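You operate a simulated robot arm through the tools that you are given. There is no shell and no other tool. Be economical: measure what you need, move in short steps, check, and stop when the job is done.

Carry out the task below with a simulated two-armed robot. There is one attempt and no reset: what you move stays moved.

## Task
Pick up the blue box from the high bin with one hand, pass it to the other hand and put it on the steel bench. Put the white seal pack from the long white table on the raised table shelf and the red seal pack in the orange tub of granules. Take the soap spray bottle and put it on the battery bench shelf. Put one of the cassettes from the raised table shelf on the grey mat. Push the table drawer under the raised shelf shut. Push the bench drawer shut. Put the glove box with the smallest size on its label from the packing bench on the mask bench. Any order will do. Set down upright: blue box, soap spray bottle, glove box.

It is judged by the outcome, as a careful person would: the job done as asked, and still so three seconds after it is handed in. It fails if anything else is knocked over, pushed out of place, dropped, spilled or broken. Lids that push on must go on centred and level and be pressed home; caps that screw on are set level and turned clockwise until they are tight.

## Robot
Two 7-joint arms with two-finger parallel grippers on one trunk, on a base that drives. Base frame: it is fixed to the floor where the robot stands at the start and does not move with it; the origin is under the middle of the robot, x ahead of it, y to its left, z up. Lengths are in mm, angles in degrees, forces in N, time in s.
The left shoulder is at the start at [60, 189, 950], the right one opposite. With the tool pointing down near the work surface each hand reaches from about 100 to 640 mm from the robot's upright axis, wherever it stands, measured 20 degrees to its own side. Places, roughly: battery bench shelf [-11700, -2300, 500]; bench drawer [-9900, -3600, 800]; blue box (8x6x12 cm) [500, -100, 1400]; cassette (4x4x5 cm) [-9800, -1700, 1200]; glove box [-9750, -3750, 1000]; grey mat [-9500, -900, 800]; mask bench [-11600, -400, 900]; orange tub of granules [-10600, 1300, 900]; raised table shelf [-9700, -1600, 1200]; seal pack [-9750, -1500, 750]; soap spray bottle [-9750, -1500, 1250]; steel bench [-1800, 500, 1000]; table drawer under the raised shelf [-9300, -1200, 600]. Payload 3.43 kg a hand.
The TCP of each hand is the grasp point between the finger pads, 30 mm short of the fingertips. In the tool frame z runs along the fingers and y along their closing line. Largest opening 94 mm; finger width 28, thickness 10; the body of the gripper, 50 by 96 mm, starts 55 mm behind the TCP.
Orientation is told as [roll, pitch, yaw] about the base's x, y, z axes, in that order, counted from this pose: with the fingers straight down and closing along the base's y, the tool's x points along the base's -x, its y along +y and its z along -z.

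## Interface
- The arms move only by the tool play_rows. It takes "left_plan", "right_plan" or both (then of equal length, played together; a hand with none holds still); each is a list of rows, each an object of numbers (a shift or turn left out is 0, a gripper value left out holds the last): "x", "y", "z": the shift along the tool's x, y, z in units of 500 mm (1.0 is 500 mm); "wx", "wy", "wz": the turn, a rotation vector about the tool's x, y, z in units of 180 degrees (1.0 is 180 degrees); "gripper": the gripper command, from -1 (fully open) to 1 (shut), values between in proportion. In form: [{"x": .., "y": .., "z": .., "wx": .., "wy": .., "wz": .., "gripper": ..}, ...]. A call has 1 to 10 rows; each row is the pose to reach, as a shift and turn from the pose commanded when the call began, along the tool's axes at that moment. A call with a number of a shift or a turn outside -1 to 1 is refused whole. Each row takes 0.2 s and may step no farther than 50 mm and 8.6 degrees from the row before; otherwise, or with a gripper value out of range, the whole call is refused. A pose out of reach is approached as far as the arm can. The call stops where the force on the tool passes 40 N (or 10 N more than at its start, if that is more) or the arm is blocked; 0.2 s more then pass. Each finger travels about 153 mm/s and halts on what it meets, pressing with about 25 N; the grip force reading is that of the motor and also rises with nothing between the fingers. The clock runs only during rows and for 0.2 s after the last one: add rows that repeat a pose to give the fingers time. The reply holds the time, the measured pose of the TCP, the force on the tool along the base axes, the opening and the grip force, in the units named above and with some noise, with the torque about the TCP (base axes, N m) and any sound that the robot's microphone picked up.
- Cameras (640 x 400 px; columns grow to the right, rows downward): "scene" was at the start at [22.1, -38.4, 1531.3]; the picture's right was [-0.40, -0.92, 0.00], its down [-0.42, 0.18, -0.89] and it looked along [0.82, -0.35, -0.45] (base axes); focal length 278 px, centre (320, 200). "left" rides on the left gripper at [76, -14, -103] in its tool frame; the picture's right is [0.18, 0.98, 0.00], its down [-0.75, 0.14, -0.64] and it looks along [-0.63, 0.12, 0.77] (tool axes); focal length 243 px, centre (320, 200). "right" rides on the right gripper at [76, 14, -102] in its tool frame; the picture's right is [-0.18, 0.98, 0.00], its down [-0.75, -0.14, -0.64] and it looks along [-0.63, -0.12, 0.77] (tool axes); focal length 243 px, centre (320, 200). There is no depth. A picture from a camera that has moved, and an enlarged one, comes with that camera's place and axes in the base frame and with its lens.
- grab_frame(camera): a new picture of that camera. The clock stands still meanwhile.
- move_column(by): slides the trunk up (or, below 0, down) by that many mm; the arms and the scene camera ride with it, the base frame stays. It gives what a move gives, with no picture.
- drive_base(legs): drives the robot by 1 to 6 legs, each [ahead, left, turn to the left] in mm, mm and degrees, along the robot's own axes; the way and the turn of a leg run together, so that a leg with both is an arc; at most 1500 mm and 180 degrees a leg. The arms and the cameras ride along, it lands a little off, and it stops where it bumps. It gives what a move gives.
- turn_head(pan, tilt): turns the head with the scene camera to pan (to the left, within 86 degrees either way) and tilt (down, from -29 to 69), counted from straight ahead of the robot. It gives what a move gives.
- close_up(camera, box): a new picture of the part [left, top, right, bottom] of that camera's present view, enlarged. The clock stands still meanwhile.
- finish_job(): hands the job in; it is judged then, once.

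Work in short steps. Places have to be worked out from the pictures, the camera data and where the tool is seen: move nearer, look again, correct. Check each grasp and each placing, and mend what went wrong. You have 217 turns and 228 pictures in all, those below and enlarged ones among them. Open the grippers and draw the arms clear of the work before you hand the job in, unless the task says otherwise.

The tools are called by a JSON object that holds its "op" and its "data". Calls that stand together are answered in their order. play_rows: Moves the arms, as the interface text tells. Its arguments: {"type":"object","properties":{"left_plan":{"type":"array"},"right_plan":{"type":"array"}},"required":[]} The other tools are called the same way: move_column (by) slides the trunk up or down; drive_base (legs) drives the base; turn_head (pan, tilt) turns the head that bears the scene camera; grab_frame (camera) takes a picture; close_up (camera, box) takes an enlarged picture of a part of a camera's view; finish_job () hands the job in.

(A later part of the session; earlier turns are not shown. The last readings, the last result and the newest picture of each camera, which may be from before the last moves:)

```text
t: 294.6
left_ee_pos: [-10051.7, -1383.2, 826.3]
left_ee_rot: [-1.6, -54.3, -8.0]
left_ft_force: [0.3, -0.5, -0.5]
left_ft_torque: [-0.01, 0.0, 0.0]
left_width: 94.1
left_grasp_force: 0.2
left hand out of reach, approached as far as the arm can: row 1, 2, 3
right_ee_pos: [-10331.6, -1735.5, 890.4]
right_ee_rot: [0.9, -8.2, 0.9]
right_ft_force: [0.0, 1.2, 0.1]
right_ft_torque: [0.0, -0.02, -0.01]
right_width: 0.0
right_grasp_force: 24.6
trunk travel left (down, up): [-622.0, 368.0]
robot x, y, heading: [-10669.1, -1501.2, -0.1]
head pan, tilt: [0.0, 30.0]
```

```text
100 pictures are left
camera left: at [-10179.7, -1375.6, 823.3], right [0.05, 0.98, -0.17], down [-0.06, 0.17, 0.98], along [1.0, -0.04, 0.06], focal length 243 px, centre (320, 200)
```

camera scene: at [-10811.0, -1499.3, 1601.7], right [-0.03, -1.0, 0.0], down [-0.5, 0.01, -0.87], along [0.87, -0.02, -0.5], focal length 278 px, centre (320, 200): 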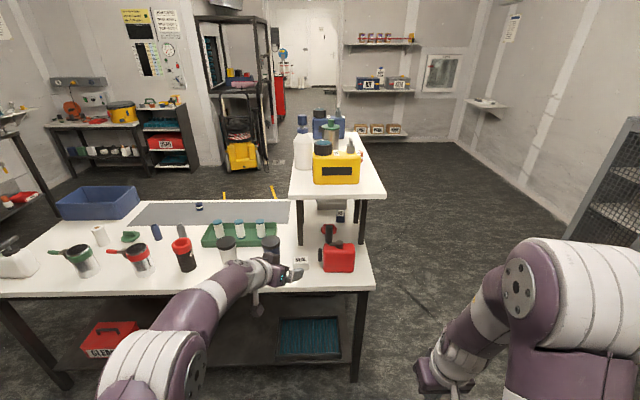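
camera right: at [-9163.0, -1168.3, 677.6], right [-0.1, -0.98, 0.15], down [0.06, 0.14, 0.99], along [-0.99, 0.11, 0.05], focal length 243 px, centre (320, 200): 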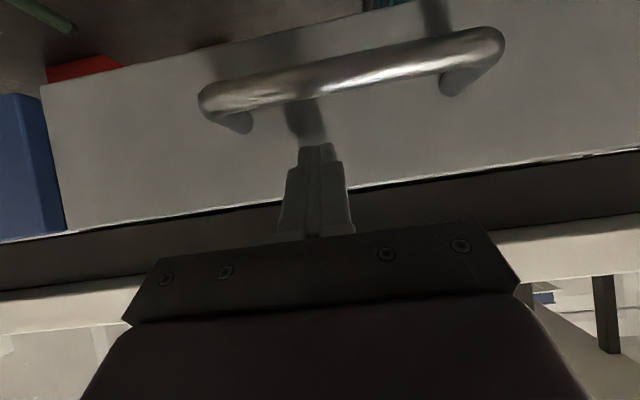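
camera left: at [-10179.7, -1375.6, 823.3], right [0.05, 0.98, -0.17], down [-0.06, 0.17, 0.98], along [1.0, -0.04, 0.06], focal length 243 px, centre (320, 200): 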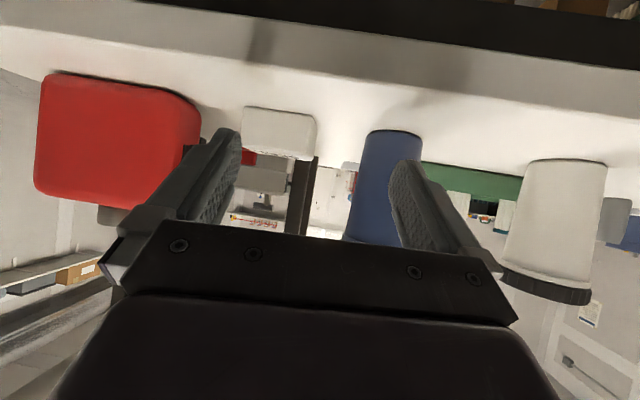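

I use base and trunk for the rest: strafe right 57 mm, trunk down 28 mm.

{"op": "drive_base", "data": {"legs": [[0, -57, 0]]}}

{"op": "move_column", "data": {"by": -28}}

{"op": "grab_frame", "data": {"camera": "left"}}

```text
t: 295.6
left_ee_pos: [-10051.5, -1440.6, 825.4]
left_ee_rot: [-1.4, -54.4, -8.0]
left_ft_force: [0.2, 0.5, -0.2]
left_ft_torque: [0.01, 0.02, 0.04]
left_width: 94.1
left_grasp_force: 0.0
right_ee_pos: [-10332.4, -1792.9, 889.0]
right_ee_rot: [1.1, -8.3, 0.9]
right_ft_force: [0.1, 0.4, 0.1]
right_ft_torque: [0.04, 0.0, 0.03]
right_width: 0.0
right_grasp_force: 25.2
trunk travel left (down, up): [-622.0, 368.0]
robot x, y, heading: [-10668.0, -1552.7, 0.2]
head pan, tilt: [0.0, 30.0]
```

```text
t: 296.3
left_ee_pos: [-10052.2, -1440.5, 798.8]
left_ee_rot: [-1.6, -54.3, -8.0]
left_ft_force: [-0.5, -0.2, -0.3]
left_ft_torque: [-0.03, -0.04, 0.03]
left_width: 94.1
left_grasp_force: 0.0
right_ee_pos: [-10332.2, -1790.5, 862.6]
right_ee_rot: [1.1, -8.3, 0.9]
right_ft_force: [-0.8, -0.1, -0.3]
right_ft_torque: [-0.03, 0.04, 0.05]
right_width: 0.0
right_grasp_force: 25.7
trunk travel left (down, up): [-594.0, 396.0]
robot x, y, heading: [-10666.3, -1554.5, -0.0]
head pan, tilt: [0.0, 30.0]
```

```text
99 pictures are left
camera left: at [-10179.9, -1432.3, 795.5], right [0.05, 0.98, -0.17], down [-0.06, 0.17, 0.98], along [1.0, -0.04, 0.07], focal length 243 px, centre (320, 200)
```

left: 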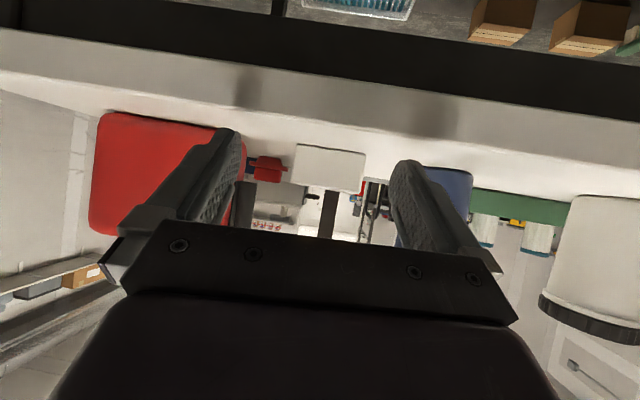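

Aligned (pack centre y ≈ −1438). Drive forward 122 mm.

{"op": "drive_base", "data": {"legs": [[80, 0, 0]]}}

{"op": "grab_frame", "data": {"camera": "left"}}

```text
t: 297.3
left_ee_pos: [-9970.1, -1439.1, 796.6]
left_ee_rot: [-1.6, -54.4, -7.9]
left_ft_force: [0.8, 0.0, -1.2]
left_ft_torque: [-0.01, -0.02, 0.04]
left_width: 94.1
left_grasp_force: 0.1
right_ee_pos: [-10249.7, -1790.3, 860.9]
right_ee_rot: [1.0, -8.0, 1.0]
right_ft_force: [-0.3, 0.3, -0.3]
right_ft_torque: [0.0, 0.02, 0.02]
right_width: 0.1
right_grasp_force: 24.7
trunk travel left (down, up): [-594.0, 396.0]
robot x, y, heading: [-10591.5, -1555.8, -0.2]
head pan, tilt: [0.0, 30.0]
```

```text
98 pictures are left
camera left: at [-10098.0, -1432.6, 794.7], right [0.05, 0.98, -0.17], down [-0.06, 0.17, 0.98], along [1.0, -0.04, 0.06], focal length 243 px, centre (320, 200)
```

left: 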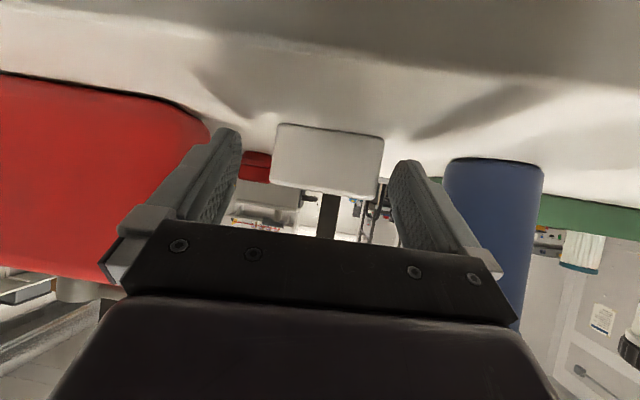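

Shift the hand +6 mm in y and drive 42 mm more.

{"op": "play_rows", "data": {"left_plan": [{"y": 0.012}]}}

{"op": "drive_base", "data": {"legs": [[42, 0, 0]]}}

{"op": "grab_frame", "data": {"camera": "left"}}

```text
t: 297.7
left_ee_pos: [-9970.0, -1434.1, 797.4]
left_ee_rot: [-1.6, -54.4, -7.9]
left_ft_force: [0.7, 0.0, -0.4]
left_ft_torque: [0.02, -0.02, -0.02]
left_width: 94.1
left_grasp_force: 0.1
right_ee_pos: [-10250.5, -1791.1, 860.8]
right_ee_rot: [1.0, -8.3, 0.9]
right_ft_force: [0.2, -0.1, 0.2]
right_ft_torque: [0.0, -0.02, 0.01]
right_width: 0.0
right_grasp_force: 25.0
trunk travel left (down, up): [-594.0, 396.0]
robot x, y, heading: [-10585.4, -1552.4, -0.1]
head pan, tilt: [0.0, 30.0]
```

```text
t: 298.6
left_ee_pos: [-9927.1, -1433.6, 796.4]
left_ee_rot: [-1.7, -54.3, -7.9]
left_ft_force: [0.3, 0.1, -0.8]
left_ft_torque: [-0.01, -0.01, -0.01]
left_width: 94.0
left_grasp_force: 0.0
right_ee_pos: [-10208.2, -1790.3, 860.4]
right_ee_rot: [1.0, -8.2, 1.0]
right_ft_force: [0.2, -0.1, -1.0]
right_ft_torque: [0.01, 0.03, 0.0]
right_width: 0.0
right_grasp_force: 25.2
trunk travel left (down, up): [-594.0, 396.0]
robot x, y, heading: [-10544.8, -1559.2, 0.0]
head pan, tilt: [0.0, 30.0]
```

```text
97 pictures are left
camera left: at [-10055.4, -1427.1, 794.2], right [0.05, 0.98, -0.17], down [-0.06, 0.17, 0.98], along [1.0, -0.04, 0.06], focal length 243 px, centre (320, 200)
```

left: 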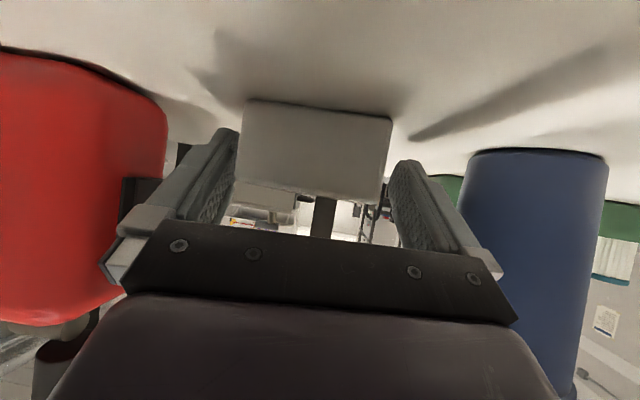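

Pack is between the fingers. Close and lift slightly.

{"op": "play_rows", "data": {"left_plan": [{"gripper": 0}, {"gripper": 0.5}, {"gripper": 1}, {"gripper": 1}]}}

{"op": "move_column", "data": {"by": 20}}

{"op": "grab_frame", "data": {"camera": "left"}}

```text
t: 299.6
left_ee_pos: [-9927.8, -1434.0, 796.4]
left_ee_rot: [-1.6, -54.3, -8.0]
left_ft_force: [0.3, 0.3, -0.1]
left_ft_torque: [0.0, 0.01, 0.03]
left_width: 74.2
left_grasp_force: 24.8
right_ee_pos: [-10209.3, -1790.6, 861.7]
right_ee_rot: [1.1, -8.3, 0.9]
right_ft_force: [0.5, -0.2, -0.4]
right_ft_torque: [-0.01, 0.01, 0.03]
right_width: 0.2
right_grasp_force: 24.3
trunk travel left (down, up): [-594.0, 396.0]
robot x, y, heading: [-10544.6, -1551.9, -0.2]
head pan, tilt: [0.0, 30.0]
```

```text
t: 300.3
left_ee_pos: [-9929.3, -1434.4, 817.0]
left_ee_rot: [-1.6, -54.3, -8.0]
left_ft_force: [1.2, 0.6, -1.9]
left_ft_torque: [-0.04, 0.01, -0.03]
left_width: 74.2
left_grasp_force: 25.0
right_ee_pos: [-10209.8, -1790.6, 881.3]
right_ee_rot: [1.0, -8.3, 0.9]
right_ft_force: [0.8, -0.2, 0.4]
right_ft_torque: [-0.01, 0.03, -0.02]
right_width: 0.0
right_grasp_force: 24.8
trunk travel left (down, up): [-614.0, 376.0]
robot x, y, heading: [-10547.4, -1555.1, 0.0]
head pan, tilt: [0.0, 30.0]
```

```text
96 pictures are left
camera left: at [-10056.4, -1427.1, 814.8], right [0.05, 0.98, -0.17], down [-0.06, 0.17, 0.98], along [1.0, -0.04, 0.06], focal length 243 px, centre (320, 200)
```

left: 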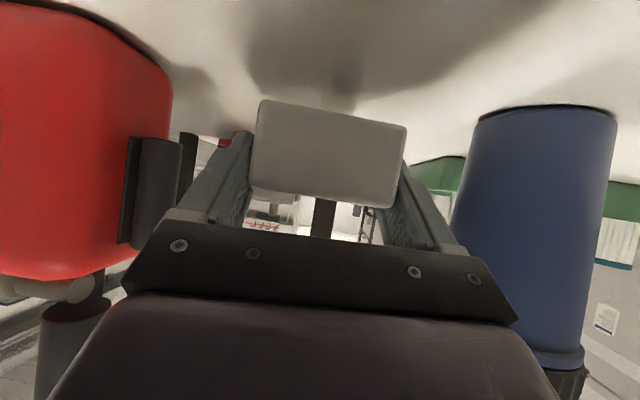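

White pack held. Back out, raise the trunk fully, and place it on the back end of the raised shelf (free strip behind the yellow can, centre ≈ (−9985, −1475)).

{"op": "drive_base", "data": {"legs": [[-260, 0, 0]]}}

{"op": "move_column", "data": {"by": 374}}

{"op": "play_rows", "data": {"left_plan": [{"x": -0.04, "z": -0.028}, {"x": -0.08, "z": -0.056}]}}

{"op": "turn_head", "data": {"pan": 0, "tilt": 45}}

{"op": "grab_frame", "data": {"camera": "scene"}}

{"op": "grab_frame", "data": {"camera": "left"}}

```text
t: 302.2
left_ee_pos: [-10188.8, -1430.6, 817.5]
left_ee_rot: [-1.7, -54.4, -7.6]
left_ft_force: [0.4, 0.1, -0.8]
left_ft_torque: [0.04, 0.01, 0.0]
left_width: 74.1
left_grasp_force: 25.2
right_ee_pos: [-10467.8, -1789.2, 881.6]
right_ee_rot: [1.0, -8.4, 1.3]
right_ft_force: [-1.1, -0.1, 0.1]
right_ft_torque: [0.03, 0.0, -0.02]
right_width: 0.0
right_grasp_force: 25.4
trunk travel left (down, up): [-614.0, 376.0]
robot x, y, heading: [-10805.7, -1556.2, 0.3]
head pan, tilt: [0.0, 30.0]
```

```text
t: 305.8
left_ee_pos: [-10187.9, -1431.0, 1190.9]
left_ee_rot: [-1.5, -54.3, -7.5]
left_ft_force: [0.6, 0.5, -1.1]
left_ft_torque: [-0.03, 0.03, -0.03]
left_width: 74.0
left_grasp_force: 25.3
right_ee_pos: [-10467.7, -1790.1, 1255.6]
right_ee_rot: [1.0, -8.3, 1.3]
right_ft_force: [0.4, -0.3, 0.1]
right_ft_torque: [0.01, -0.01, 0.0]
right_width: 0.0
right_grasp_force: 24.8
trunk travel left (down, up): [-988.0, 2.0]
robot x, y, heading: [-10805.5, -1554.7, 0.4]
head pan, tilt: [0.0, 30.0]
```

```text
t: 306.4
left_ee_pos: [-10189.4, -1426.9, 1240.9]
left_ee_rot: [-1.7, -54.4, -7.4]
left_ft_force: [-0.2, 0.4, -1.0]
left_ft_torque: [0.0, 0.02, -0.03]
left_width: 73.9
left_grasp_force: 24.6
right_ee_pos: [-10467.5, -1788.3, 1256.0]
right_ee_rot: [1.0, -8.2, 1.3]
right_ft_force: [0.0, -0.3, 0.0]
right_ft_torque: [-0.01, -0.07, 0.0]
right_width: 0.1
right_grasp_force: 25.2
trunk travel left (down, up): [-988.0, 2.0]
robot x, y, heading: [-10805.2, -1555.0, 0.3]
head pan, tilt: [0.0, 30.0]
```

```text
t: 307.1
left_ee_pos: [-10187.6, -1427.8, 1239.9]
left_ee_rot: [-1.5, -54.4, -7.5]
left_ft_force: [-0.2, -0.2, -0.2]
left_ft_torque: [0.02, 0.04, 0.01]
left_width: 73.8
left_grasp_force: 25.3
right_ee_pos: [-10466.8, -1789.9, 1255.6]
right_ee_rot: [1.0, -8.3, 1.3]
right_ft_force: [0.3, 0.6, 0.1]
right_ft_torque: [-0.01, 0.06, 0.0]
right_width: 0.1
right_grasp_force: 24.8
trunk travel left (down, up): [-988.0, 2.0]
robot x, y, heading: [-10804.6, -1556.9, 0.1]
head pan, tilt: [0.0, 45.0]
```

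```text
95 pictures are left
camera scene: at [-10785.6, -1557.6, 1870.1], right [0.0, -1.0, 0.0], down [-0.71, 0.0, -0.71], along [0.71, 0.0, -0.71], focal length 278 px, centre (320, 200)
```

scene: 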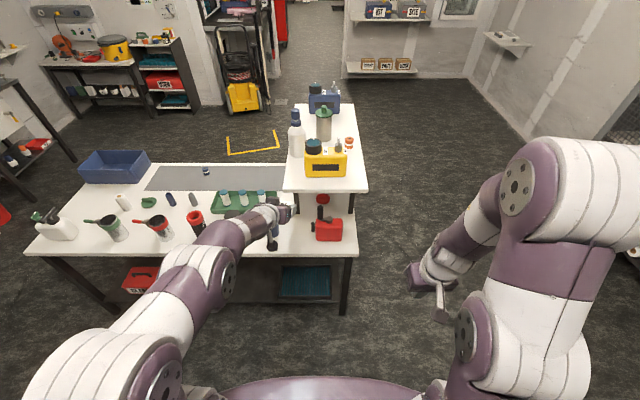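

```text
94 pictures are left
camera left: at [-10315.9, -1421.6, 1237.0], right [0.04, 0.99, -0.17], down [-0.06, 0.17, 0.98], along [1.0, -0.03, 0.06], focal length 243 px, centre (320, 200)
```

left: 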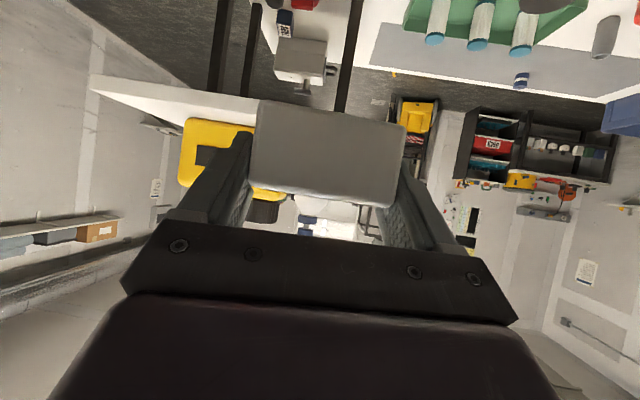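

Shelf back edge x ≈ −10036, yellow can's back x ≈ −9951. Strafe right 58, forward 186 at height, then lower.

{"op": "drive_base", "data": {"legs": [[0, -58, 0], [180, 0, 0]]}}

{"op": "grab_frame", "data": {"camera": "left"}}

{"op": "grab_frame", "data": {"camera": "scene"}}

```text
t: 309.2
left_ee_pos: [-10019.7, -1487.1, 1241.9]
left_ee_rot: [-1.4, -54.5, -7.7]
left_ft_force: [-0.2, -0.1, -1.9]
left_ft_torque: [-0.03, 0.0, 0.03]
left_width: 73.8
left_grasp_force: 25.3
right_ee_pos: [-10300.9, -1847.8, 1256.7]
right_ee_rot: [1.0, -8.5, 1.1]
right_ft_force: [0.2, 0.2, 0.1]
right_ft_torque: [-0.02, 0.01, -0.03]
right_width: 0.0
right_grasp_force: 24.8
trunk travel left (down, up): [-988.0, 2.0]
robot x, y, heading: [-10633.7, -1614.4, 0.2]
head pan, tilt: [0.0, 45.0]
```

```text
93 pictures are left
camera left: at [-10147.9, -1481.1, 1238.7], right [0.05, 0.99, -0.17], down [-0.06, 0.17, 0.98], along [1.0, -0.04, 0.07], focal length 243 px, centre (320, 200)
```

left: 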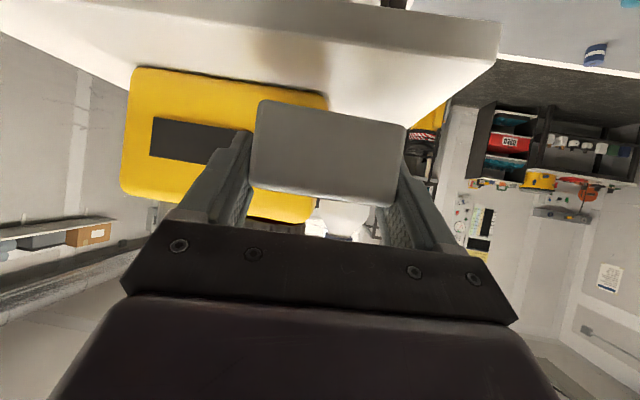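

```text
92 pictures are left
camera scene: at [-10620.1, -1615.6, 1870.1], right [0.0, -1.0, 0.0], down [-0.71, 0.0, -0.71], along [0.71, 0.0, -0.71], focal length 278 px, centre (320, 200)
```

scene: 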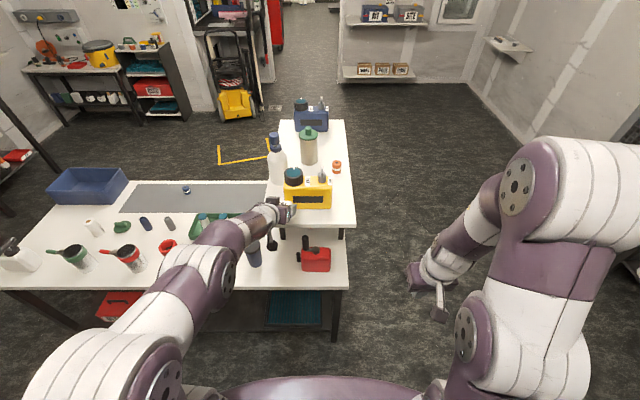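

Extend 15 mm and lower 36 mm with the arm.

{"op": "play_rows", "data": {"left_plan": [{"x": -0.0174, "z": 0.0244}, {"x": 0.012, "z": 0.045}, {"x": 0.041, "z": 0.066}]}}

{"op": "play_rows", "data": {"left_plan": [{"x": 0.0049, "z": 0.0034}, {"x": 0.0082, "z": 0.0058}]}}

{"op": "grab_frame", "data": {"camera": "left"}}

```text
t: 310.0
left_ee_pos: [-9999.2, -1491.5, 1207.2]
left_ee_rot: [-1.6, -54.6, -7.7]
left_ft_force: [-0.6, 1.7, 5.5]
left_ft_torque: [0.29, -0.06, 0.03]
left_width: 73.7
left_grasp_force: 25.2
right_ee_pos: [-10296.9, -1847.5, 1256.5]
right_ee_rot: [1.1, -8.3, 1.2]
right_ft_force: [0.1, 0.1, -0.4]
right_ft_torque: [-0.03, 0.07, 0.0]
right_width: 0.3
right_grasp_force: 25.6
trunk travel left (down, up): [-988.0, 2.0]
robot x, y, heading: [-10635.4, -1610.5, -0.1]
head pan, tilt: [0.0, 45.0]
```

```text
t: 310.6
left_ee_pos: [-10000.1, -1492.0, 1203.1]
left_ee_rot: [-1.5, -54.8, -7.6]
left_ft_force: [3.5, 2.6, 19.8]
left_ft_torque: [-0.01, -0.11, -0.06]
left_width: 73.9
left_grasp_force: 24.7
right_ee_pos: [-10300.0, -1847.4, 1255.5]
right_ee_rot: [0.9, -8.4, 1.1]
right_ft_force: [0.2, 0.0, 1.0]
right_ft_torque: [0.01, -0.04, -0.04]
right_width: 0.0
right_grasp_force: 25.3
trunk travel left (down, up): [-988.0, 2.0]
robot x, y, heading: [-10632.3, -1613.2, 0.1]
head pan, tilt: [0.0, 45.0]
```

```text
91 pictures are left
camera left: at [-10129.0, -1485.6, 1199.3], right [0.05, 0.98, -0.17], down [-0.06, 0.17, 0.98], along [1.0, -0.04, 0.07], focal length 243 px, centre (320, 200)
```

left: 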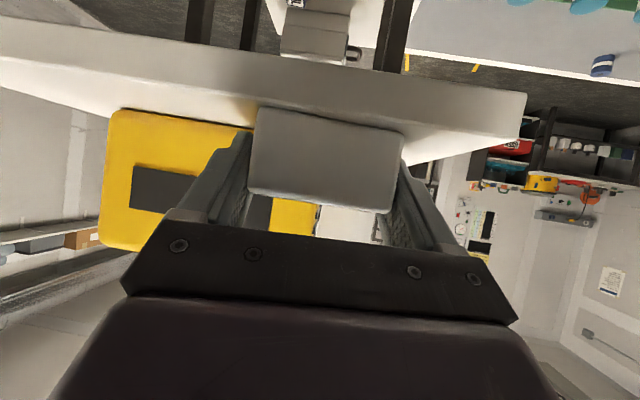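

Resting on the shelf. Ease, release, and withdraw.

{"op": "play_rows", "data": {"left_plan": [{"x": -0.003, "z": -0.002, "gripper": 0.2}, {"x": -0.003, "z": -0.002, "gripper": -0.3}, {"x": -0.003, "z": -0.002, "gripper": -0.9}, {"x": -0.003, "z": -0.002, "gripper": -0.9}]}}

{"op": "play_rows", "data": {"left_plan": [{"z": -0.04}, {"z": -0.1}, {"z": -0.18}]}}

{"op": "drive_base", "data": {"legs": [[-150, 0, 0]]}}

{"op": "close_up", "data": {"camera": "scene", "box": [240, 100, 400, 200]}}

```text
t: 311.6
left_ee_pos: [-10002.7, -1492.7, 1200.1]
left_ee_rot: [-1.4, -54.2, -7.8]
left_ft_force: [2.0, -1.7, 3.1]
left_ft_torque: [0.15, 0.21, 0.11]
left_width: 86.2
left_grasp_force: 0.2
right_ee_pos: [-10298.9, -1848.8, 1255.4]
right_ee_rot: [1.1, -8.4, 1.1]
right_ft_force: [0.5, -0.3, -0.7]
right_ft_torque: [0.01, -0.05, 0.0]
right_width: 0.2
right_grasp_force: 25.1
trunk travel left (down, up): [-988.0, 2.0]
robot x, y, heading: [-10632.5, -1613.2, 0.1]
head pan, tilt: [0.0, 45.0]
```

```text
t: 312.4
left_ee_pos: [-10076.5, -1477.8, 1256.3]
left_ee_rot: [-1.6, -54.5, -7.6]
left_ft_force: [-1.0, -0.1, 0.5]
left_ft_torque: [-0.02, 0.01, 0.01]
left_width: 89.1
left_grasp_force: 0.0
right_ee_pos: [-10298.9, -1847.5, 1256.0]
right_ee_rot: [1.0, -8.5, 1.0]
right_ft_force: [-0.7, 0.1, 0.6]
right_ft_torque: [0.02, -0.01, 0.0]
right_width: 0.3
right_grasp_force: 24.8
trunk travel left (down, up): [-988.0, 2.0]
robot x, y, heading: [-10633.0, -1613.8, 0.0]
head pan, tilt: [0.0, 45.0]
```

```text
t: 313.8
left_ee_pos: [-10224.1, -1478.8, 1254.0]
left_ee_rot: [-1.6, -54.3, -7.7]
left_ft_force: [0.6, 0.1, -0.4]
left_ft_torque: [0.01, 0.0, -0.03]
left_width: 89.4
left_grasp_force: 0.0
right_ee_pos: [-10446.5, -1848.8, 1255.6]
right_ee_rot: [1.0, -8.1, 1.1]
right_ft_force: [0.8, 0.5, -0.8]
right_ft_torque: [0.0, -0.01, -0.05]
right_width: 0.1
right_grasp_force: 25.4
trunk travel left (down, up): [-988.0, 2.0]
robot x, y, heading: [-10783.5, -1613.4, -0.1]
head pan, tilt: [0.0, 45.0]
```

```text
4.00 times, centred on (320, 150) of scene
camera zoom: at [-10763.5, -1615.4, 1870.0], right [0.0, -1.0, 0.0], down [-0.71, 0.0, -0.71], along [0.71, 0.0, -0.71], focal length 1113 px, centre (320, 400)
```

zoom: 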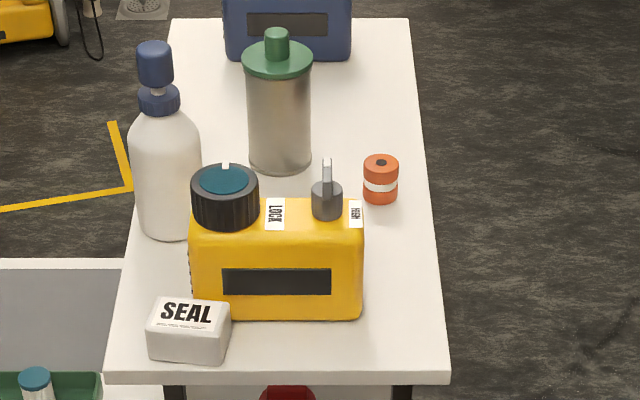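

White pack placed. Next the soap: collar ≈ (−9785, −1457, 1308). I turn the left hand to yaw −25°, raise it, and drive to the pre-approach point.

{"op": "play_rows", "data": {"left_plan": [{"x": -0.03, "z": -0.021, "wx": 0.0261, "wz": 0.0186, "gripper": -1}, {"x": -0.06, "z": -0.042, "wx": 0.0522, "wz": 0.0371}, {"x": -0.088, "z": -0.0625, "wx": 0.0783, "wz": 0.0557}]}}

{"op": "drive_base", "data": {"legs": [[290, 85, 0]]}}

{"op": "grab_frame", "data": {"camera": "left"}}

{"op": "grab_frame", "data": {"camera": "scene"}}

```text
t: 314.6
left_ee_pos: [-10227.0, -1474.4, 1307.6]
left_ee_rot: [-1.7, -54.7, -24.9]
left_ft_force: [-0.6, 0.3, 0.6]
left_ft_torque: [0.02, 0.01, -0.01]
left_width: 93.9
left_grasp_force: 0.0
right_ee_pos: [-10450.4, -1847.6, 1256.0]
right_ee_rot: [0.9, -8.4, 1.1]
right_ft_force: [-0.1, -0.4, 0.3]
right_ft_torque: [0.0, -0.01, 0.0]
right_width: 0.0
right_grasp_force: 25.3
trunk travel left (down, up): [-988.0, 2.0]
robot x, y, heading: [-10786.9, -1612.5, -0.0]
head pan, tilt: [0.0, 45.0]
```

```text
t: 316.6
left_ee_pos: [-9936.5, -1390.5, 1308.2]
left_ee_rot: [-1.5, -54.7, -24.8]
left_ft_force: [0.1, -0.8, 0.1]
left_ft_torque: [0.01, 0.0, 0.01]
left_width: 94.2
left_grasp_force: 0.0
right_ee_pos: [-10159.3, -1764.2, 1255.9]
right_ee_rot: [1.1, -8.3, 1.3]
right_ft_force: [-0.8, 0.5, 0.1]
right_ft_torque: [0.0, -0.03, 0.02]
right_width: 0.0
right_grasp_force: 25.0
trunk travel left (down, up): [-988.0, 2.0]
robot x, y, heading: [-10496.9, -1529.7, 0.2]
head pan, tilt: [0.0, 45.0]
```

```text
89 pictures are left
camera left: at [-10058.3, -1346.7, 1305.4], right [0.34, 0.93, -0.17], down [-0.01, 0.18, 0.98], along [0.94, -0.33, 0.07], focal length 243 px, centre (320, 200)
```

left: 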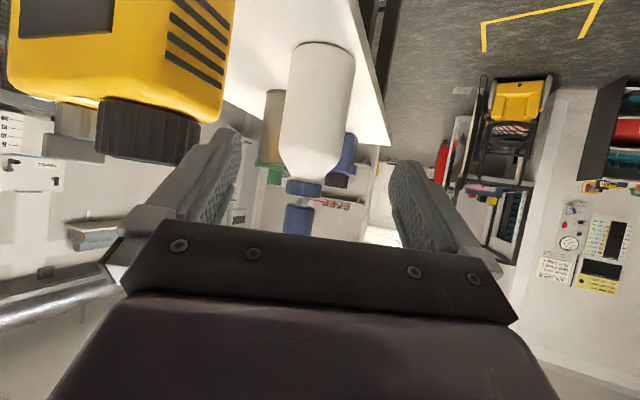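

```text
88 pictures are left
camera scene: at [-10479.0, -1533.2, 1870.1], right [0.0, -1.0, 0.0], down [-0.71, 0.0, -0.71], along [0.71, 0.0, -0.71], focal length 278 px, centre (320, 200)
```

scene: 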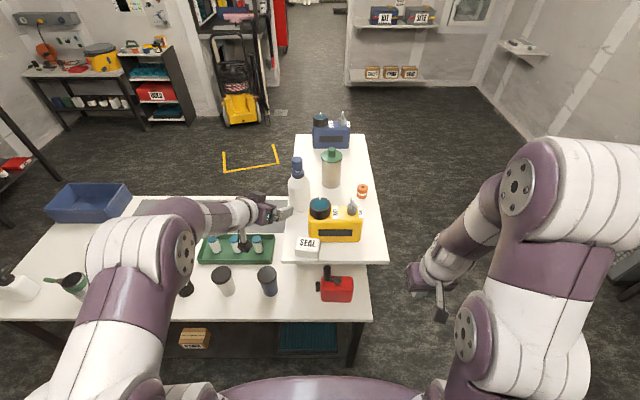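

Collar triangulated at (−9817, −1456, 1313). Advance 136 mm, 9 mm right, and check before closing.

{"op": "play_rows", "data": {"left_plan": [{"x": -0.041, "y": -0.0045, "z": 0.055}, {"x": -0.081, "y": -0.009, "z": 0.11}, {"x": -0.122, "y": -0.0135, "z": 0.165}, {"x": -0.162, "y": -0.018, "z": 0.219}]}}

{"op": "grab_frame", "data": {"camera": "left"}}

{"op": "close_up", "data": {"camera": "scene", "box": [240, 130, 400, 230]}}

```text
t: 317.6
left_ee_pos: [-9814.7, -1459.6, 1309.5]
left_ee_rot: [-1.7, -54.4, -24.6]
left_ft_force: [0.4, -0.4, 0.6]
left_ft_torque: [0.0, 0.01, 0.0]
left_width: 94.1
left_grasp_force: 0.0
right_ee_pos: [-10154.9, -1763.7, 1253.9]
right_ee_rot: [1.2, -8.2, 1.3]
right_ft_force: [-0.1, 0.4, 0.3]
right_ft_torque: [-0.02, 0.03, 0.04]
right_width: 0.0
right_grasp_force: 25.3
trunk travel left (down, up): [-988.0, 2.0]
robot x, y, heading: [-10494.2, -1532.0, 0.0]
head pan, tilt: [0.0, 45.0]
```

```text
87 pictures are left
camera left: at [-9935.1, -1416.2, 1307.7], right [0.33, 0.93, -0.17], down [-0.01, 0.18, 0.98], along [0.94, -0.33, 0.07], focal length 243 px, centre (320, 200)
```

left: 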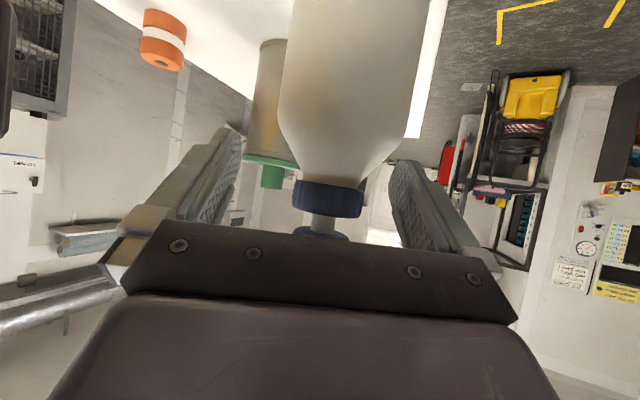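

```text
4.00 times, centred on (320, 180) of scene
camera zoom: at [-10472.7, -1533.0, 1870.0], right [0.0, -1.0, 0.0], down [-0.71, 0.0, -0.71], along [0.71, 0.0, -0.71], focal length 1113 px, centre (320, 280)
```

zoom: 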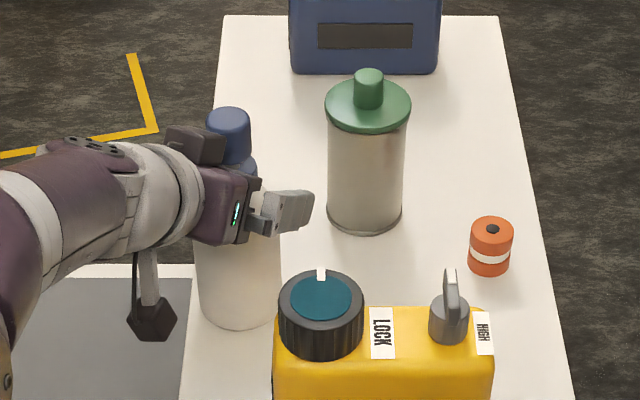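

Collar centred between the fingers. Raise 4 mm and close.

{"op": "play_rows", "data": {"left_plan": [{"x": -0.0065, "z": -0.0046}, {"x": -0.0065, "z": -0.0046, "gripper": 0.2}, {"x": -0.0065, "z": -0.0046, "gripper": 0.6}, {"x": -0.0065, "z": -0.0046, "gripper": 1}, {"x": -0.0065, "z": -0.0046, "gripper": 1}]}}

{"op": "play_rows", "data": {"left_plan": [{"x": -0.012, "z": -0.0086}, {"x": -0.024, "z": -0.0172}, {"x": -0.036, "z": -0.0258}, {"x": -0.048, "z": -0.0344}]}}

{"op": "grab_frame", "data": {"camera": "left"}}

```text
t: 318.8
left_ee_pos: [-9817.3, -1459.2, 1321.9]
left_ee_rot: [-1.1, -55.3, -25.1]
left_ft_force: [9.8, 0.3, 33.2]
left_ft_torque: [-0.23, -1.02, 0.14]
left_width: 49.3
left_grasp_force: 25.3
right_ee_pos: [-10159.4, -1764.3, 1256.3]
right_ee_rot: [1.0, -8.5, 1.4]
right_ft_force: [0.6, 0.1, 0.5]
right_ft_torque: [-0.03, -0.03, -0.01]
right_width: 0.0
right_grasp_force: 25.2
trunk travel left (down, up): [-988.0, 2.0]
robot x, y, heading: [-10496.4, -1531.8, 0.2]
head pan, tilt: [0.0, 45.0]
```

```text
t: 319.8
left_ee_pos: [-9816.1, -1457.2, 1341.2]
left_ee_rot: [-1.9, -54.3, -24.6]
left_ft_force: [-0.3, -0.2, -3.5]
left_ft_torque: [-0.02, 0.04, -0.02]
left_width: 33.7
left_grasp_force: 25.3
right_ee_pos: [-10155.1, -1762.9, 1254.7]
right_ee_rot: [0.9, -8.2, 1.2]
right_ft_force: [0.7, 0.3, -0.8]
right_ft_torque: [0.01, 0.02, 0.02]
right_width: 0.1
right_grasp_force: 25.2
trunk travel left (down, up): [-988.0, 2.0]
robot x, y, heading: [-10493.6, -1530.1, -0.0]
head pan, tilt: [0.0, 45.0]
```

```text
85 pictures are left
camera left: at [-9938.3, -1413.6, 1338.5], right [0.33, 0.93, -0.17], down [0.0, 0.18, 0.98], along [0.94, -0.33, 0.06], focal length 243 px, centre (320, 200)
```

left: 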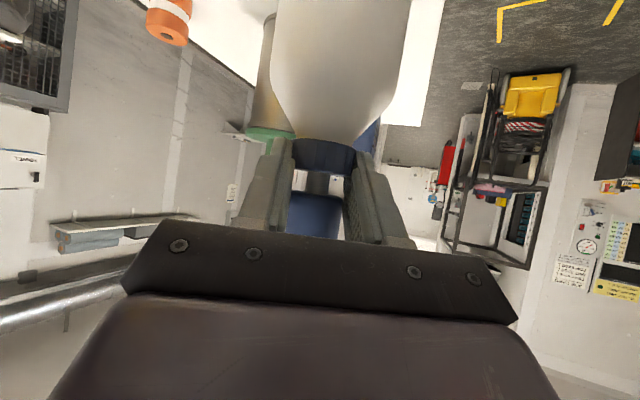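

It now holds at the pump neck/head (34 mm) and carries ≈3.5 N. Lift 40 mm more to verify.

{"op": "play_rows", "data": {"left_plan": [{"x": -0.016, "z": -0.0115}, {"x": -0.032, "z": -0.023}, {"x": -0.048, "z": -0.0344}, {"x": -0.065, "z": -0.046}]}}

{"op": "grab_frame", "data": {"camera": "left"}}

{"op": "close_up", "data": {"camera": "scene", "box": [240, 110, 400, 210]}}

```text
t: 320.8
left_ee_pos: [-9816.9, -1456.6, 1383.0]
left_ee_rot: [-1.5, -54.6, -24.7]
left_ft_force: [0.4, -0.3, -3.9]
left_ft_torque: [0.02, 0.05, -0.03]
left_width: 33.4
left_grasp_force: 25.3
right_ee_pos: [-10156.4, -1763.8, 1255.4]
right_ee_rot: [1.1, -8.4, 1.2]
right_ft_force: [0.2, 0.7, -0.8]
right_ft_torque: [0.04, -0.01, 0.01]
right_width: 0.0
right_grasp_force: 25.2
trunk travel left (down, up): [-988.0, 2.0]
robot x, y, heading: [-10495.3, -1528.9, 0.2]
head pan, tilt: [0.0, 45.0]
```

```text
84 pictures are left
camera left: at [-9937.6, -1412.8, 1381.1], right [0.33, 0.93, -0.17], down [-0.01, 0.18, 0.98], along [0.94, -0.33, 0.07], focal length 243 px, centre (320, 200)
```

left: 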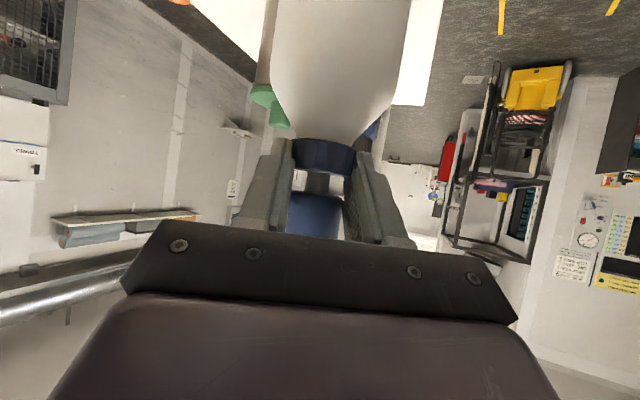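

```text
4.00 times, centred on (320, 160) of scene
camera zoom: at [-10475.3, -1532.2, 1870.0], right [0.0, -1.0, 0.0], down [-0.71, 0.0, -0.71], along [0.71, 0.0, -0.71], focal length 1113 px, centre (320, 360)
```

zoom: 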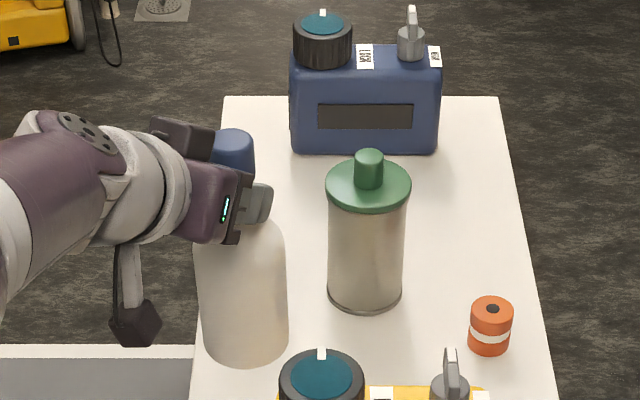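

Bottle lifted cleanly. Strafe left 100 mm to clear the yellow can, then back off and look toward the battery bench.

{"op": "drive_base", "data": {"legs": [[0, 100, 0], [-450, 0, 0]]}}

{"op": "turn_head", "data": {"pan": -86, "tilt": 25}}

{"op": "grab_frame", "data": {"camera": "scene"}}

```text
t: 324.3
left_ee_pos: [-10262.5, -1358.6, 1381.7]
left_ee_rot: [-1.8, -54.4, -24.9]
left_ft_force: [0.9, 0.0, -4.6]
left_ft_torque: [0.05, 0.03, -0.02]
left_width: 33.4
left_grasp_force: 24.6
right_ee_pos: [-10604.6, -1663.8, 1255.0]
right_ee_rot: [1.1, -8.2, 1.2]
right_ft_force: [0.9, 0.5, 0.2]
right_ft_torque: [0.01, 0.01, 0.0]
right_width: 0.0
right_grasp_force: 25.3
trunk travel left (down, up): [-988.0, 2.0]
robot x, y, heading: [-10942.0, -1433.5, -0.1]
head pan, tilt: [0.0, 45.0]
```

```text
t: 325.9
left_ee_pos: [-10264.3, -1358.8, 1383.8]
left_ee_rot: [-1.6, -54.7, -25.0]
left_ft_force: [-0.7, 0.6, -3.8]
left_ft_torque: [0.03, 0.05, 0.0]
left_width: 33.1
left_grasp_force: 25.3
right_ee_pos: [-10605.3, -1664.2, 1255.3]
right_ee_rot: [1.0, -8.3, 1.1]
right_ft_force: [-0.5, -1.0, -0.3]
right_ft_torque: [-0.01, 0.01, 0.0]
right_width: 0.1
right_grasp_force: 25.5
trunk travel left (down, up): [-988.0, 2.0]
robot x, y, heading: [-10939.9, -1431.4, 0.0]
head pan, tilt: [-85.9, 25.0]
```

```text
82 pictures are left
camera scene: at [-10997.8, -1523.2, 1900.6], right [-1.0, -0.07, 0.0], down [-0.03, 0.42, -0.91], along [0.06, -0.9, -0.42], focal length 278 px, centre (320, 200)
```

scene: 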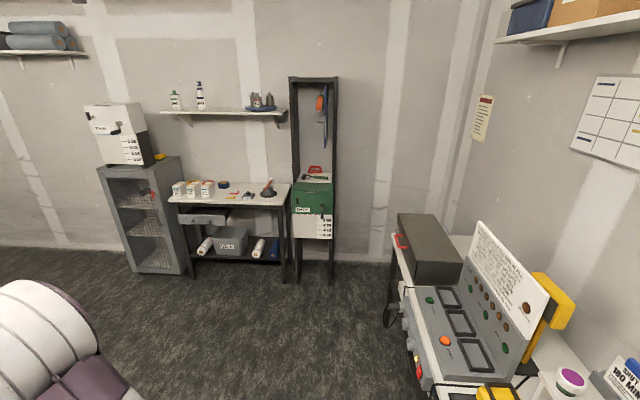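

Packing bench with glove boxes is visible too. Move to the open floor left of the table and turn around to face the battery bench.

{"op": "drive_base", "data": {"legs": [[0, -1000, 0], [490, 0, 0], [0, 0, -179]]}}

{"op": "turn_head", "data": {"pan": 0, "tilt": 35}}

{"op": "grab_frame", "data": {"camera": "scene"}}

```text
t: 340.6
left_ee_pos: [-11136.1, -2551.5, 1383.8]
left_ee_rot: [-1.6, -54.6, 160.2]
left_ft_force: [0.3, -0.7, -5.0]
left_ft_torque: [-0.05, -0.07, 0.0]
left_width: 32.7
left_grasp_force: 25.2
right_ee_pos: [-10823.5, -2217.9, 1255.2]
right_ee_rot: [1.0, -8.2, -173.9]
right_ft_force: [-0.5, 0.5, -0.5]
right_ft_torque: [0.0, -0.01, 0.02]
right_width: 0.0
right_grasp_force: 24.8
trunk travel left (down, up): [-988.0, 2.0]
robot x, y, heading: [-10467.4, -2423.0, -175.2]
head pan, tilt: [-85.9, 25.0]
```

```text
t: 342.2
left_ee_pos: [-11135.9, -2551.6, 1383.1]
left_ee_rot: [-1.6, -54.6, 160.1]
left_ft_force: [-0.3, -0.7, -3.9]
left_ft_torque: [-0.03, -0.05, -0.02]
left_width: 32.4
left_grasp_force: 25.0
right_ee_pos: [-10822.8, -2216.8, 1254.9]
right_ee_rot: [1.0, -8.2, -173.8]
right_ft_force: [-0.3, -0.3, 0.0]
right_ft_torque: [-0.04, -0.02, 0.02]
right_width: 0.2
right_grasp_force: 25.1
trunk travel left (down, up): [-988.0, 2.0]
robot x, y, heading: [-10465.5, -2421.2, -174.7]
head pan, tilt: [0.0, 35.0]
```

```text
81 pictures are left
camera scene: at [-10497.4, -2425.0, 1884.8], right [-0.09, 1.0, 0.0], down [0.57, 0.05, -0.82], along [-0.82, -0.07, -0.57], focal length 278 px, centre (320, 200)
```

scene: 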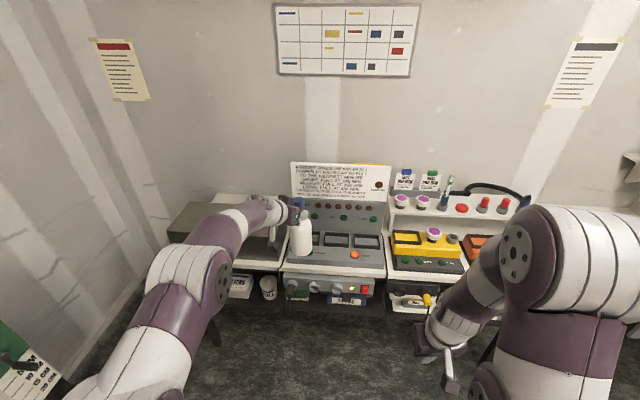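

Bench front ≈ x −11345. Lower the trunk by 690 so the bottle is at lower-shelf height and look under the bench.

{"op": "move_column", "data": {"by": -660}}

{"op": "turn_head", "data": {"pan": 0, "tilt": 25}}

{"op": "grab_frame", "data": {"camera": "scene"}}

{"op": "grab_frame", "data": {"camera": "left"}}

```text
refused: -660 is not a number from -400 to 400
```

```text
t: 342.9
left_ee_pos: [-11137.1, -2550.7, 1384.4]
left_ee_rot: [-1.6, -54.6, 160.1]
left_ft_force: [0.3, 0.2, -3.7]
left_ft_torque: [-0.01, -0.06, 0.0]
left_width: 32.6
left_grasp_force: 24.4
right_ee_pos: [-10823.2, -2216.5, 1255.4]
right_ee_rot: [1.0, -8.3, -173.7]
right_ft_force: [-0.1, 0.0, -0.2]
right_ft_torque: [-0.02, 0.0, -0.02]
right_width: 0.1
right_grasp_force: 24.8
trunk travel left (down, up): [-988.0, 2.0]
robot x, y, heading: [-10466.4, -2422.7, -174.9]
head pan, tilt: [0.0, 25.0]
```

```text
80 pictures are left
camera scene: at [-10501.4, -2425.4, 1900.5], right [-0.09, 1.0, 0.0], down [0.42, 0.04, -0.91], along [-0.9, -0.08, -0.42], focal length 278 px, centre (320, 200)
```

scene: 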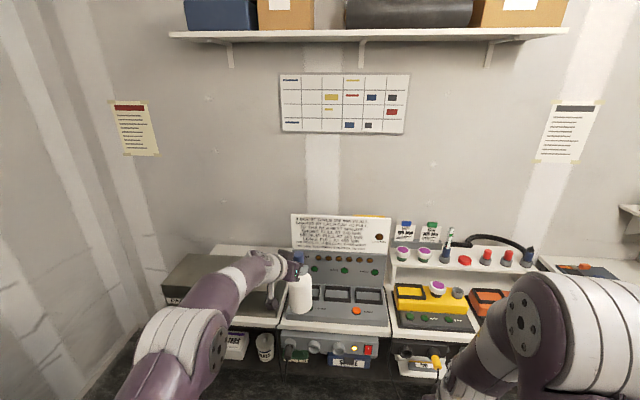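

```text
79 pictures are left
camera left: at [-11012.6, -2582.9, 1380.6], right [-0.26, -0.95, -0.17], down [0.02, -0.18, 0.98], along [-0.97, 0.25, 0.07], focal length 243 px, centre (320, 200)
```

left: 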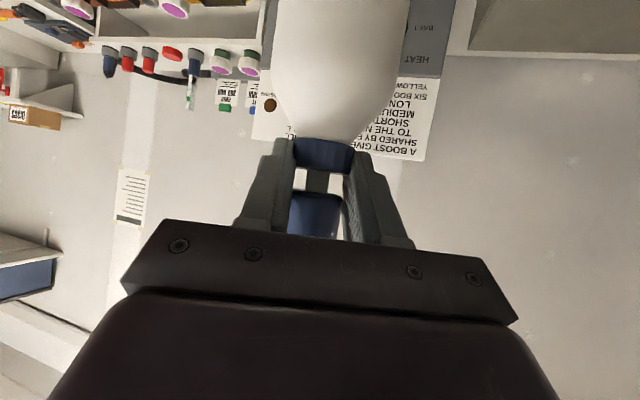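

Limit is 400 per move; lower in two steps.

{"op": "move_column", "data": {"by": -400}}

{"op": "move_column", "data": {"by": -260}}

{"op": "grab_frame", "data": {"camera": "scene"}}

```text
t: 346.8
left_ee_pos: [-11135.8, -2550.6, 983.5]
left_ee_rot: [-1.6, -54.5, 160.2]
left_ft_force: [-1.1, 0.7, -3.8]
left_ft_torque: [-0.01, -0.09, -0.01]
left_width: 32.4
left_grasp_force: 24.6
right_ee_pos: [-10823.2, -2217.6, 854.7]
right_ee_rot: [1.0, -8.3, -173.9]
right_ft_force: [0.2, 0.5, 0.7]
right_ft_torque: [0.03, -0.02, 0.04]
right_width: 0.0
right_grasp_force: 25.1
trunk travel left (down, up): [-588.0, 402.0]
robot x, y, heading: [-10469.7, -2418.8, -175.1]
head pan, tilt: [0.0, 25.0]
```

```text
t: 349.4
left_ee_pos: [-11136.9, -2550.7, 723.9]
left_ee_rot: [-1.6, -54.7, 160.1]
left_ft_force: [0.2, -0.7, -3.8]
left_ft_torque: [-0.03, -0.09, 0.0]
left_width: 32.8
left_grasp_force: 25.5
right_ee_pos: [-10823.7, -2216.4, 595.5]
right_ee_rot: [1.0, -8.3, -173.9]
right_ft_force: [0.1, 0.3, 0.9]
right_ft_torque: [-0.02, 0.02, 0.01]
right_width: 0.1
right_grasp_force: 24.9
trunk travel left (down, up): [-328.0, 662.0]
robot x, y, heading: [-10467.8, -2422.9, -174.9]
head pan, tilt: [0.0, 25.0]
```

```text
78 pictures are left
camera scene: at [-10501.0, -2425.4, 1240.6], right [-0.09, 1.0, 0.0], down [0.42, 0.04, -0.91], along [-0.9, -0.08, -0.42], focal length 278 px, centre (320, 200)
```

scene: 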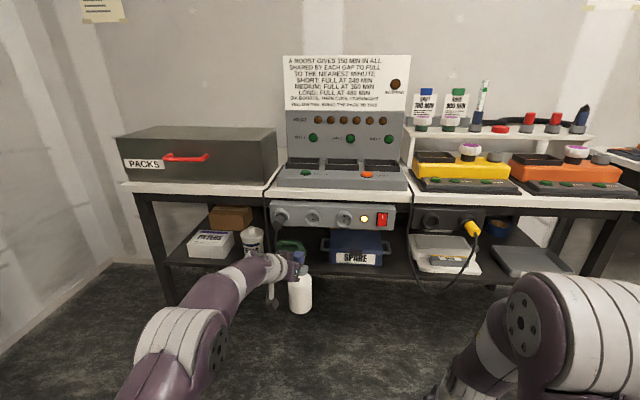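

{"op": "close_up", "data": {"camera": "scene", "box": [160, 190, 480, 320]}}

```text
2.00 times, centred on (320, 255) of scene
camera zoom: at [-10501.0, -2425.4, 1240.6], right [-0.09, 1.0, 0.0], down [0.42, 0.04, -0.91], along [-0.9, -0.08, -0.42], focal length 556 px, centre (320, 90)
```

zoom: 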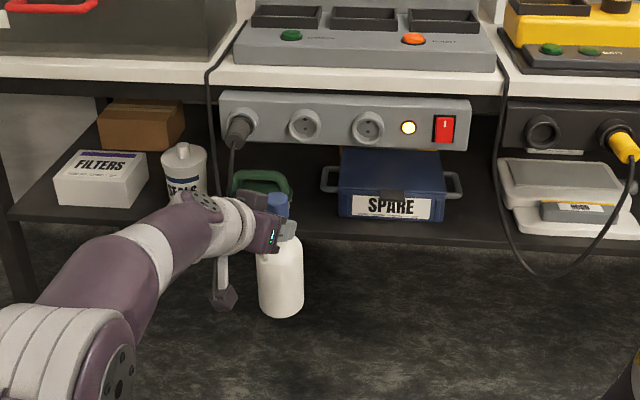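

Free place on the lower shelf: in front of the SEALS cup, ≈ (−11452, −2792), clear of the power strip. Square up, strafe left 302 and approach 200 mm.

{"op": "drive_base", "data": {"legs": [[0, 0, -5.1], [0, 302, 0], [170, 0, 0]]}}

{"op": "grab_frame", "data": {"camera": "scene"}}

{"op": "grab_frame", "data": {"camera": "left"}}

```text
t: 353.0
left_ee_pos: [-11319.5, -2782.8, 723.1]
left_ee_rot: [-1.7, -54.6, 154.9]
left_ft_force: [0.1, -1.4, -4.7]
left_ft_torque: [-0.04, -0.05, 0.01]
left_width: 32.6
left_grasp_force: 25.3
right_ee_pos: [-10976.4, -2478.4, 596.1]
right_ee_rot: [1.1, -8.3, -179.1]
right_ft_force: [-0.3, -0.2, -0.5]
right_ft_torque: [-0.05, 0.0, 0.04]
right_width: 0.0
right_grasp_force: 24.7
trunk travel left (down, up): [-328.0, 662.0]
robot x, y, heading: [-10640.1, -2714.1, 179.9]
head pan, tilt: [0.0, 25.0]
```

```text
76 pictures are left
camera scene: at [-10675.7, -2716.2, 1240.5], right [0.0, 1.0, 0.0], down [0.42, 0.0, -0.91], along [-0.91, 0.0, -0.42], focal length 278 px, centre (320, 200)
```

scene: 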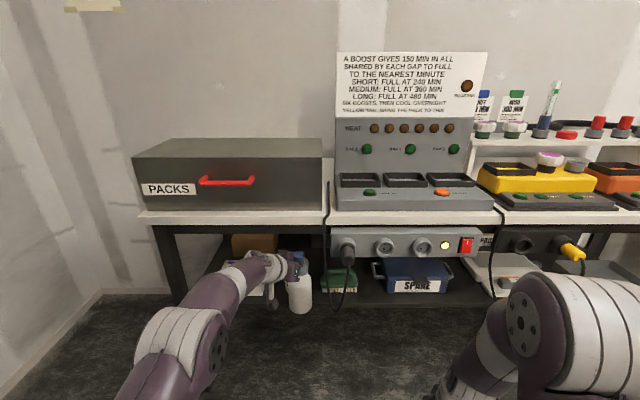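

```text
75 pictures are left
camera left: at [-11199.0, -2826.0, 720.1], right [-0.34, -0.93, -0.17], down [0.01, -0.18, 0.98], along [-0.94, 0.33, 0.07], focal length 243 px, centre (320, 200)
```

left: 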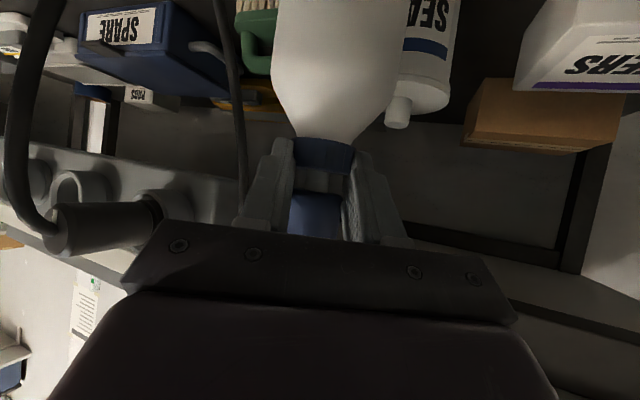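

Lower 42 mm and drive 100 mm in; check clearance.

{"op": "move_column", "data": {"by": -42}}

{"op": "drive_base", "data": {"legs": [[100, 0, 0]]}}

{"op": "grab_frame", "data": {"camera": "left"}}

{"op": "close_up", "data": {"camera": "scene", "box": [180, 200, 420, 350]}}

```text
t: 353.9
left_ee_pos: [-11318.3, -2782.4, 682.2]
left_ee_rot: [-1.6, -54.6, 154.8]
left_ft_force: [-0.2, -0.1, -3.7]
left_ft_torque: [-0.05, -0.09, 0.0]
left_width: 32.6
left_grasp_force: 25.4
right_ee_pos: [-10976.7, -2477.8, 552.8]
right_ee_rot: [1.0, -8.2, -179.1]
right_ft_force: [-0.1, 0.6, -0.1]
right_ft_torque: [0.01, 0.01, 0.02]
right_width: 0.1
right_grasp_force: 24.5
trunk travel left (down, up): [-286.0, 704.0]
robot x, y, heading: [-10636.2, -2716.0, 179.5]
head pan, tilt: [0.0, 25.0]
```

```text
t: 355.0
left_ee_pos: [-11420.8, -2782.6, 680.2]
left_ee_rot: [-1.7, -54.6, 154.8]
left_ft_force: [-0.9, 0.6, -3.9]
left_ft_torque: [-0.06, -0.05, 0.01]
left_width: 32.6
left_grasp_force: 24.6
right_ee_pos: [-11078.4, -2479.1, 553.5]
right_ee_rot: [1.0, -8.2, -179.2]
right_ft_force: [0.1, 0.3, -0.6]
right_ft_torque: [0.01, -0.01, 0.02]
right_width: 0.0
right_grasp_force: 24.7
trunk travel left (down, up): [-286.0, 704.0]
robot x, y, heading: [-10742.3, -2713.9, 179.8]
head pan, tilt: [0.0, 25.0]
```

```text
74 pictures are left
camera left: at [-11299.9, -2825.9, 677.9], right [-0.34, -0.93, -0.17], down [0.01, -0.18, 0.98], along [-0.94, 0.33, 0.07], focal length 243 px, centre (320, 200)
```

left: 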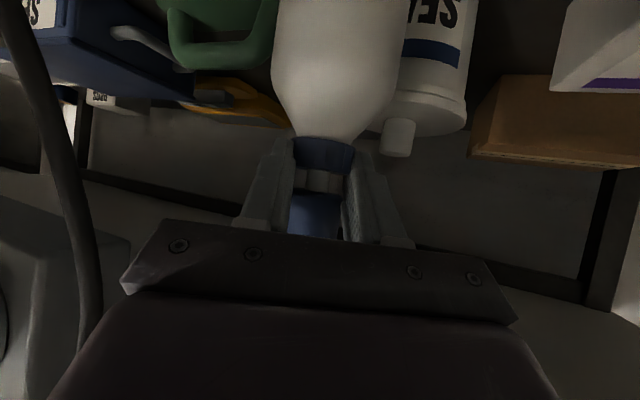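

```text
2.67 times, centred on (300, 275) of scene
camera zoom: at [-10776.6, -2715.9, 1198.5], right [0.0, 1.0, 0.0], down [0.42, 0.0, -0.91], along [-0.91, 0.0, -0.42], focal length 742 px, centre (373, 0)
```

zoom: 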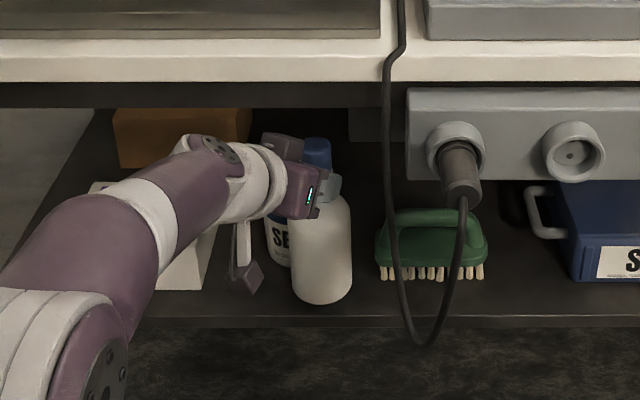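

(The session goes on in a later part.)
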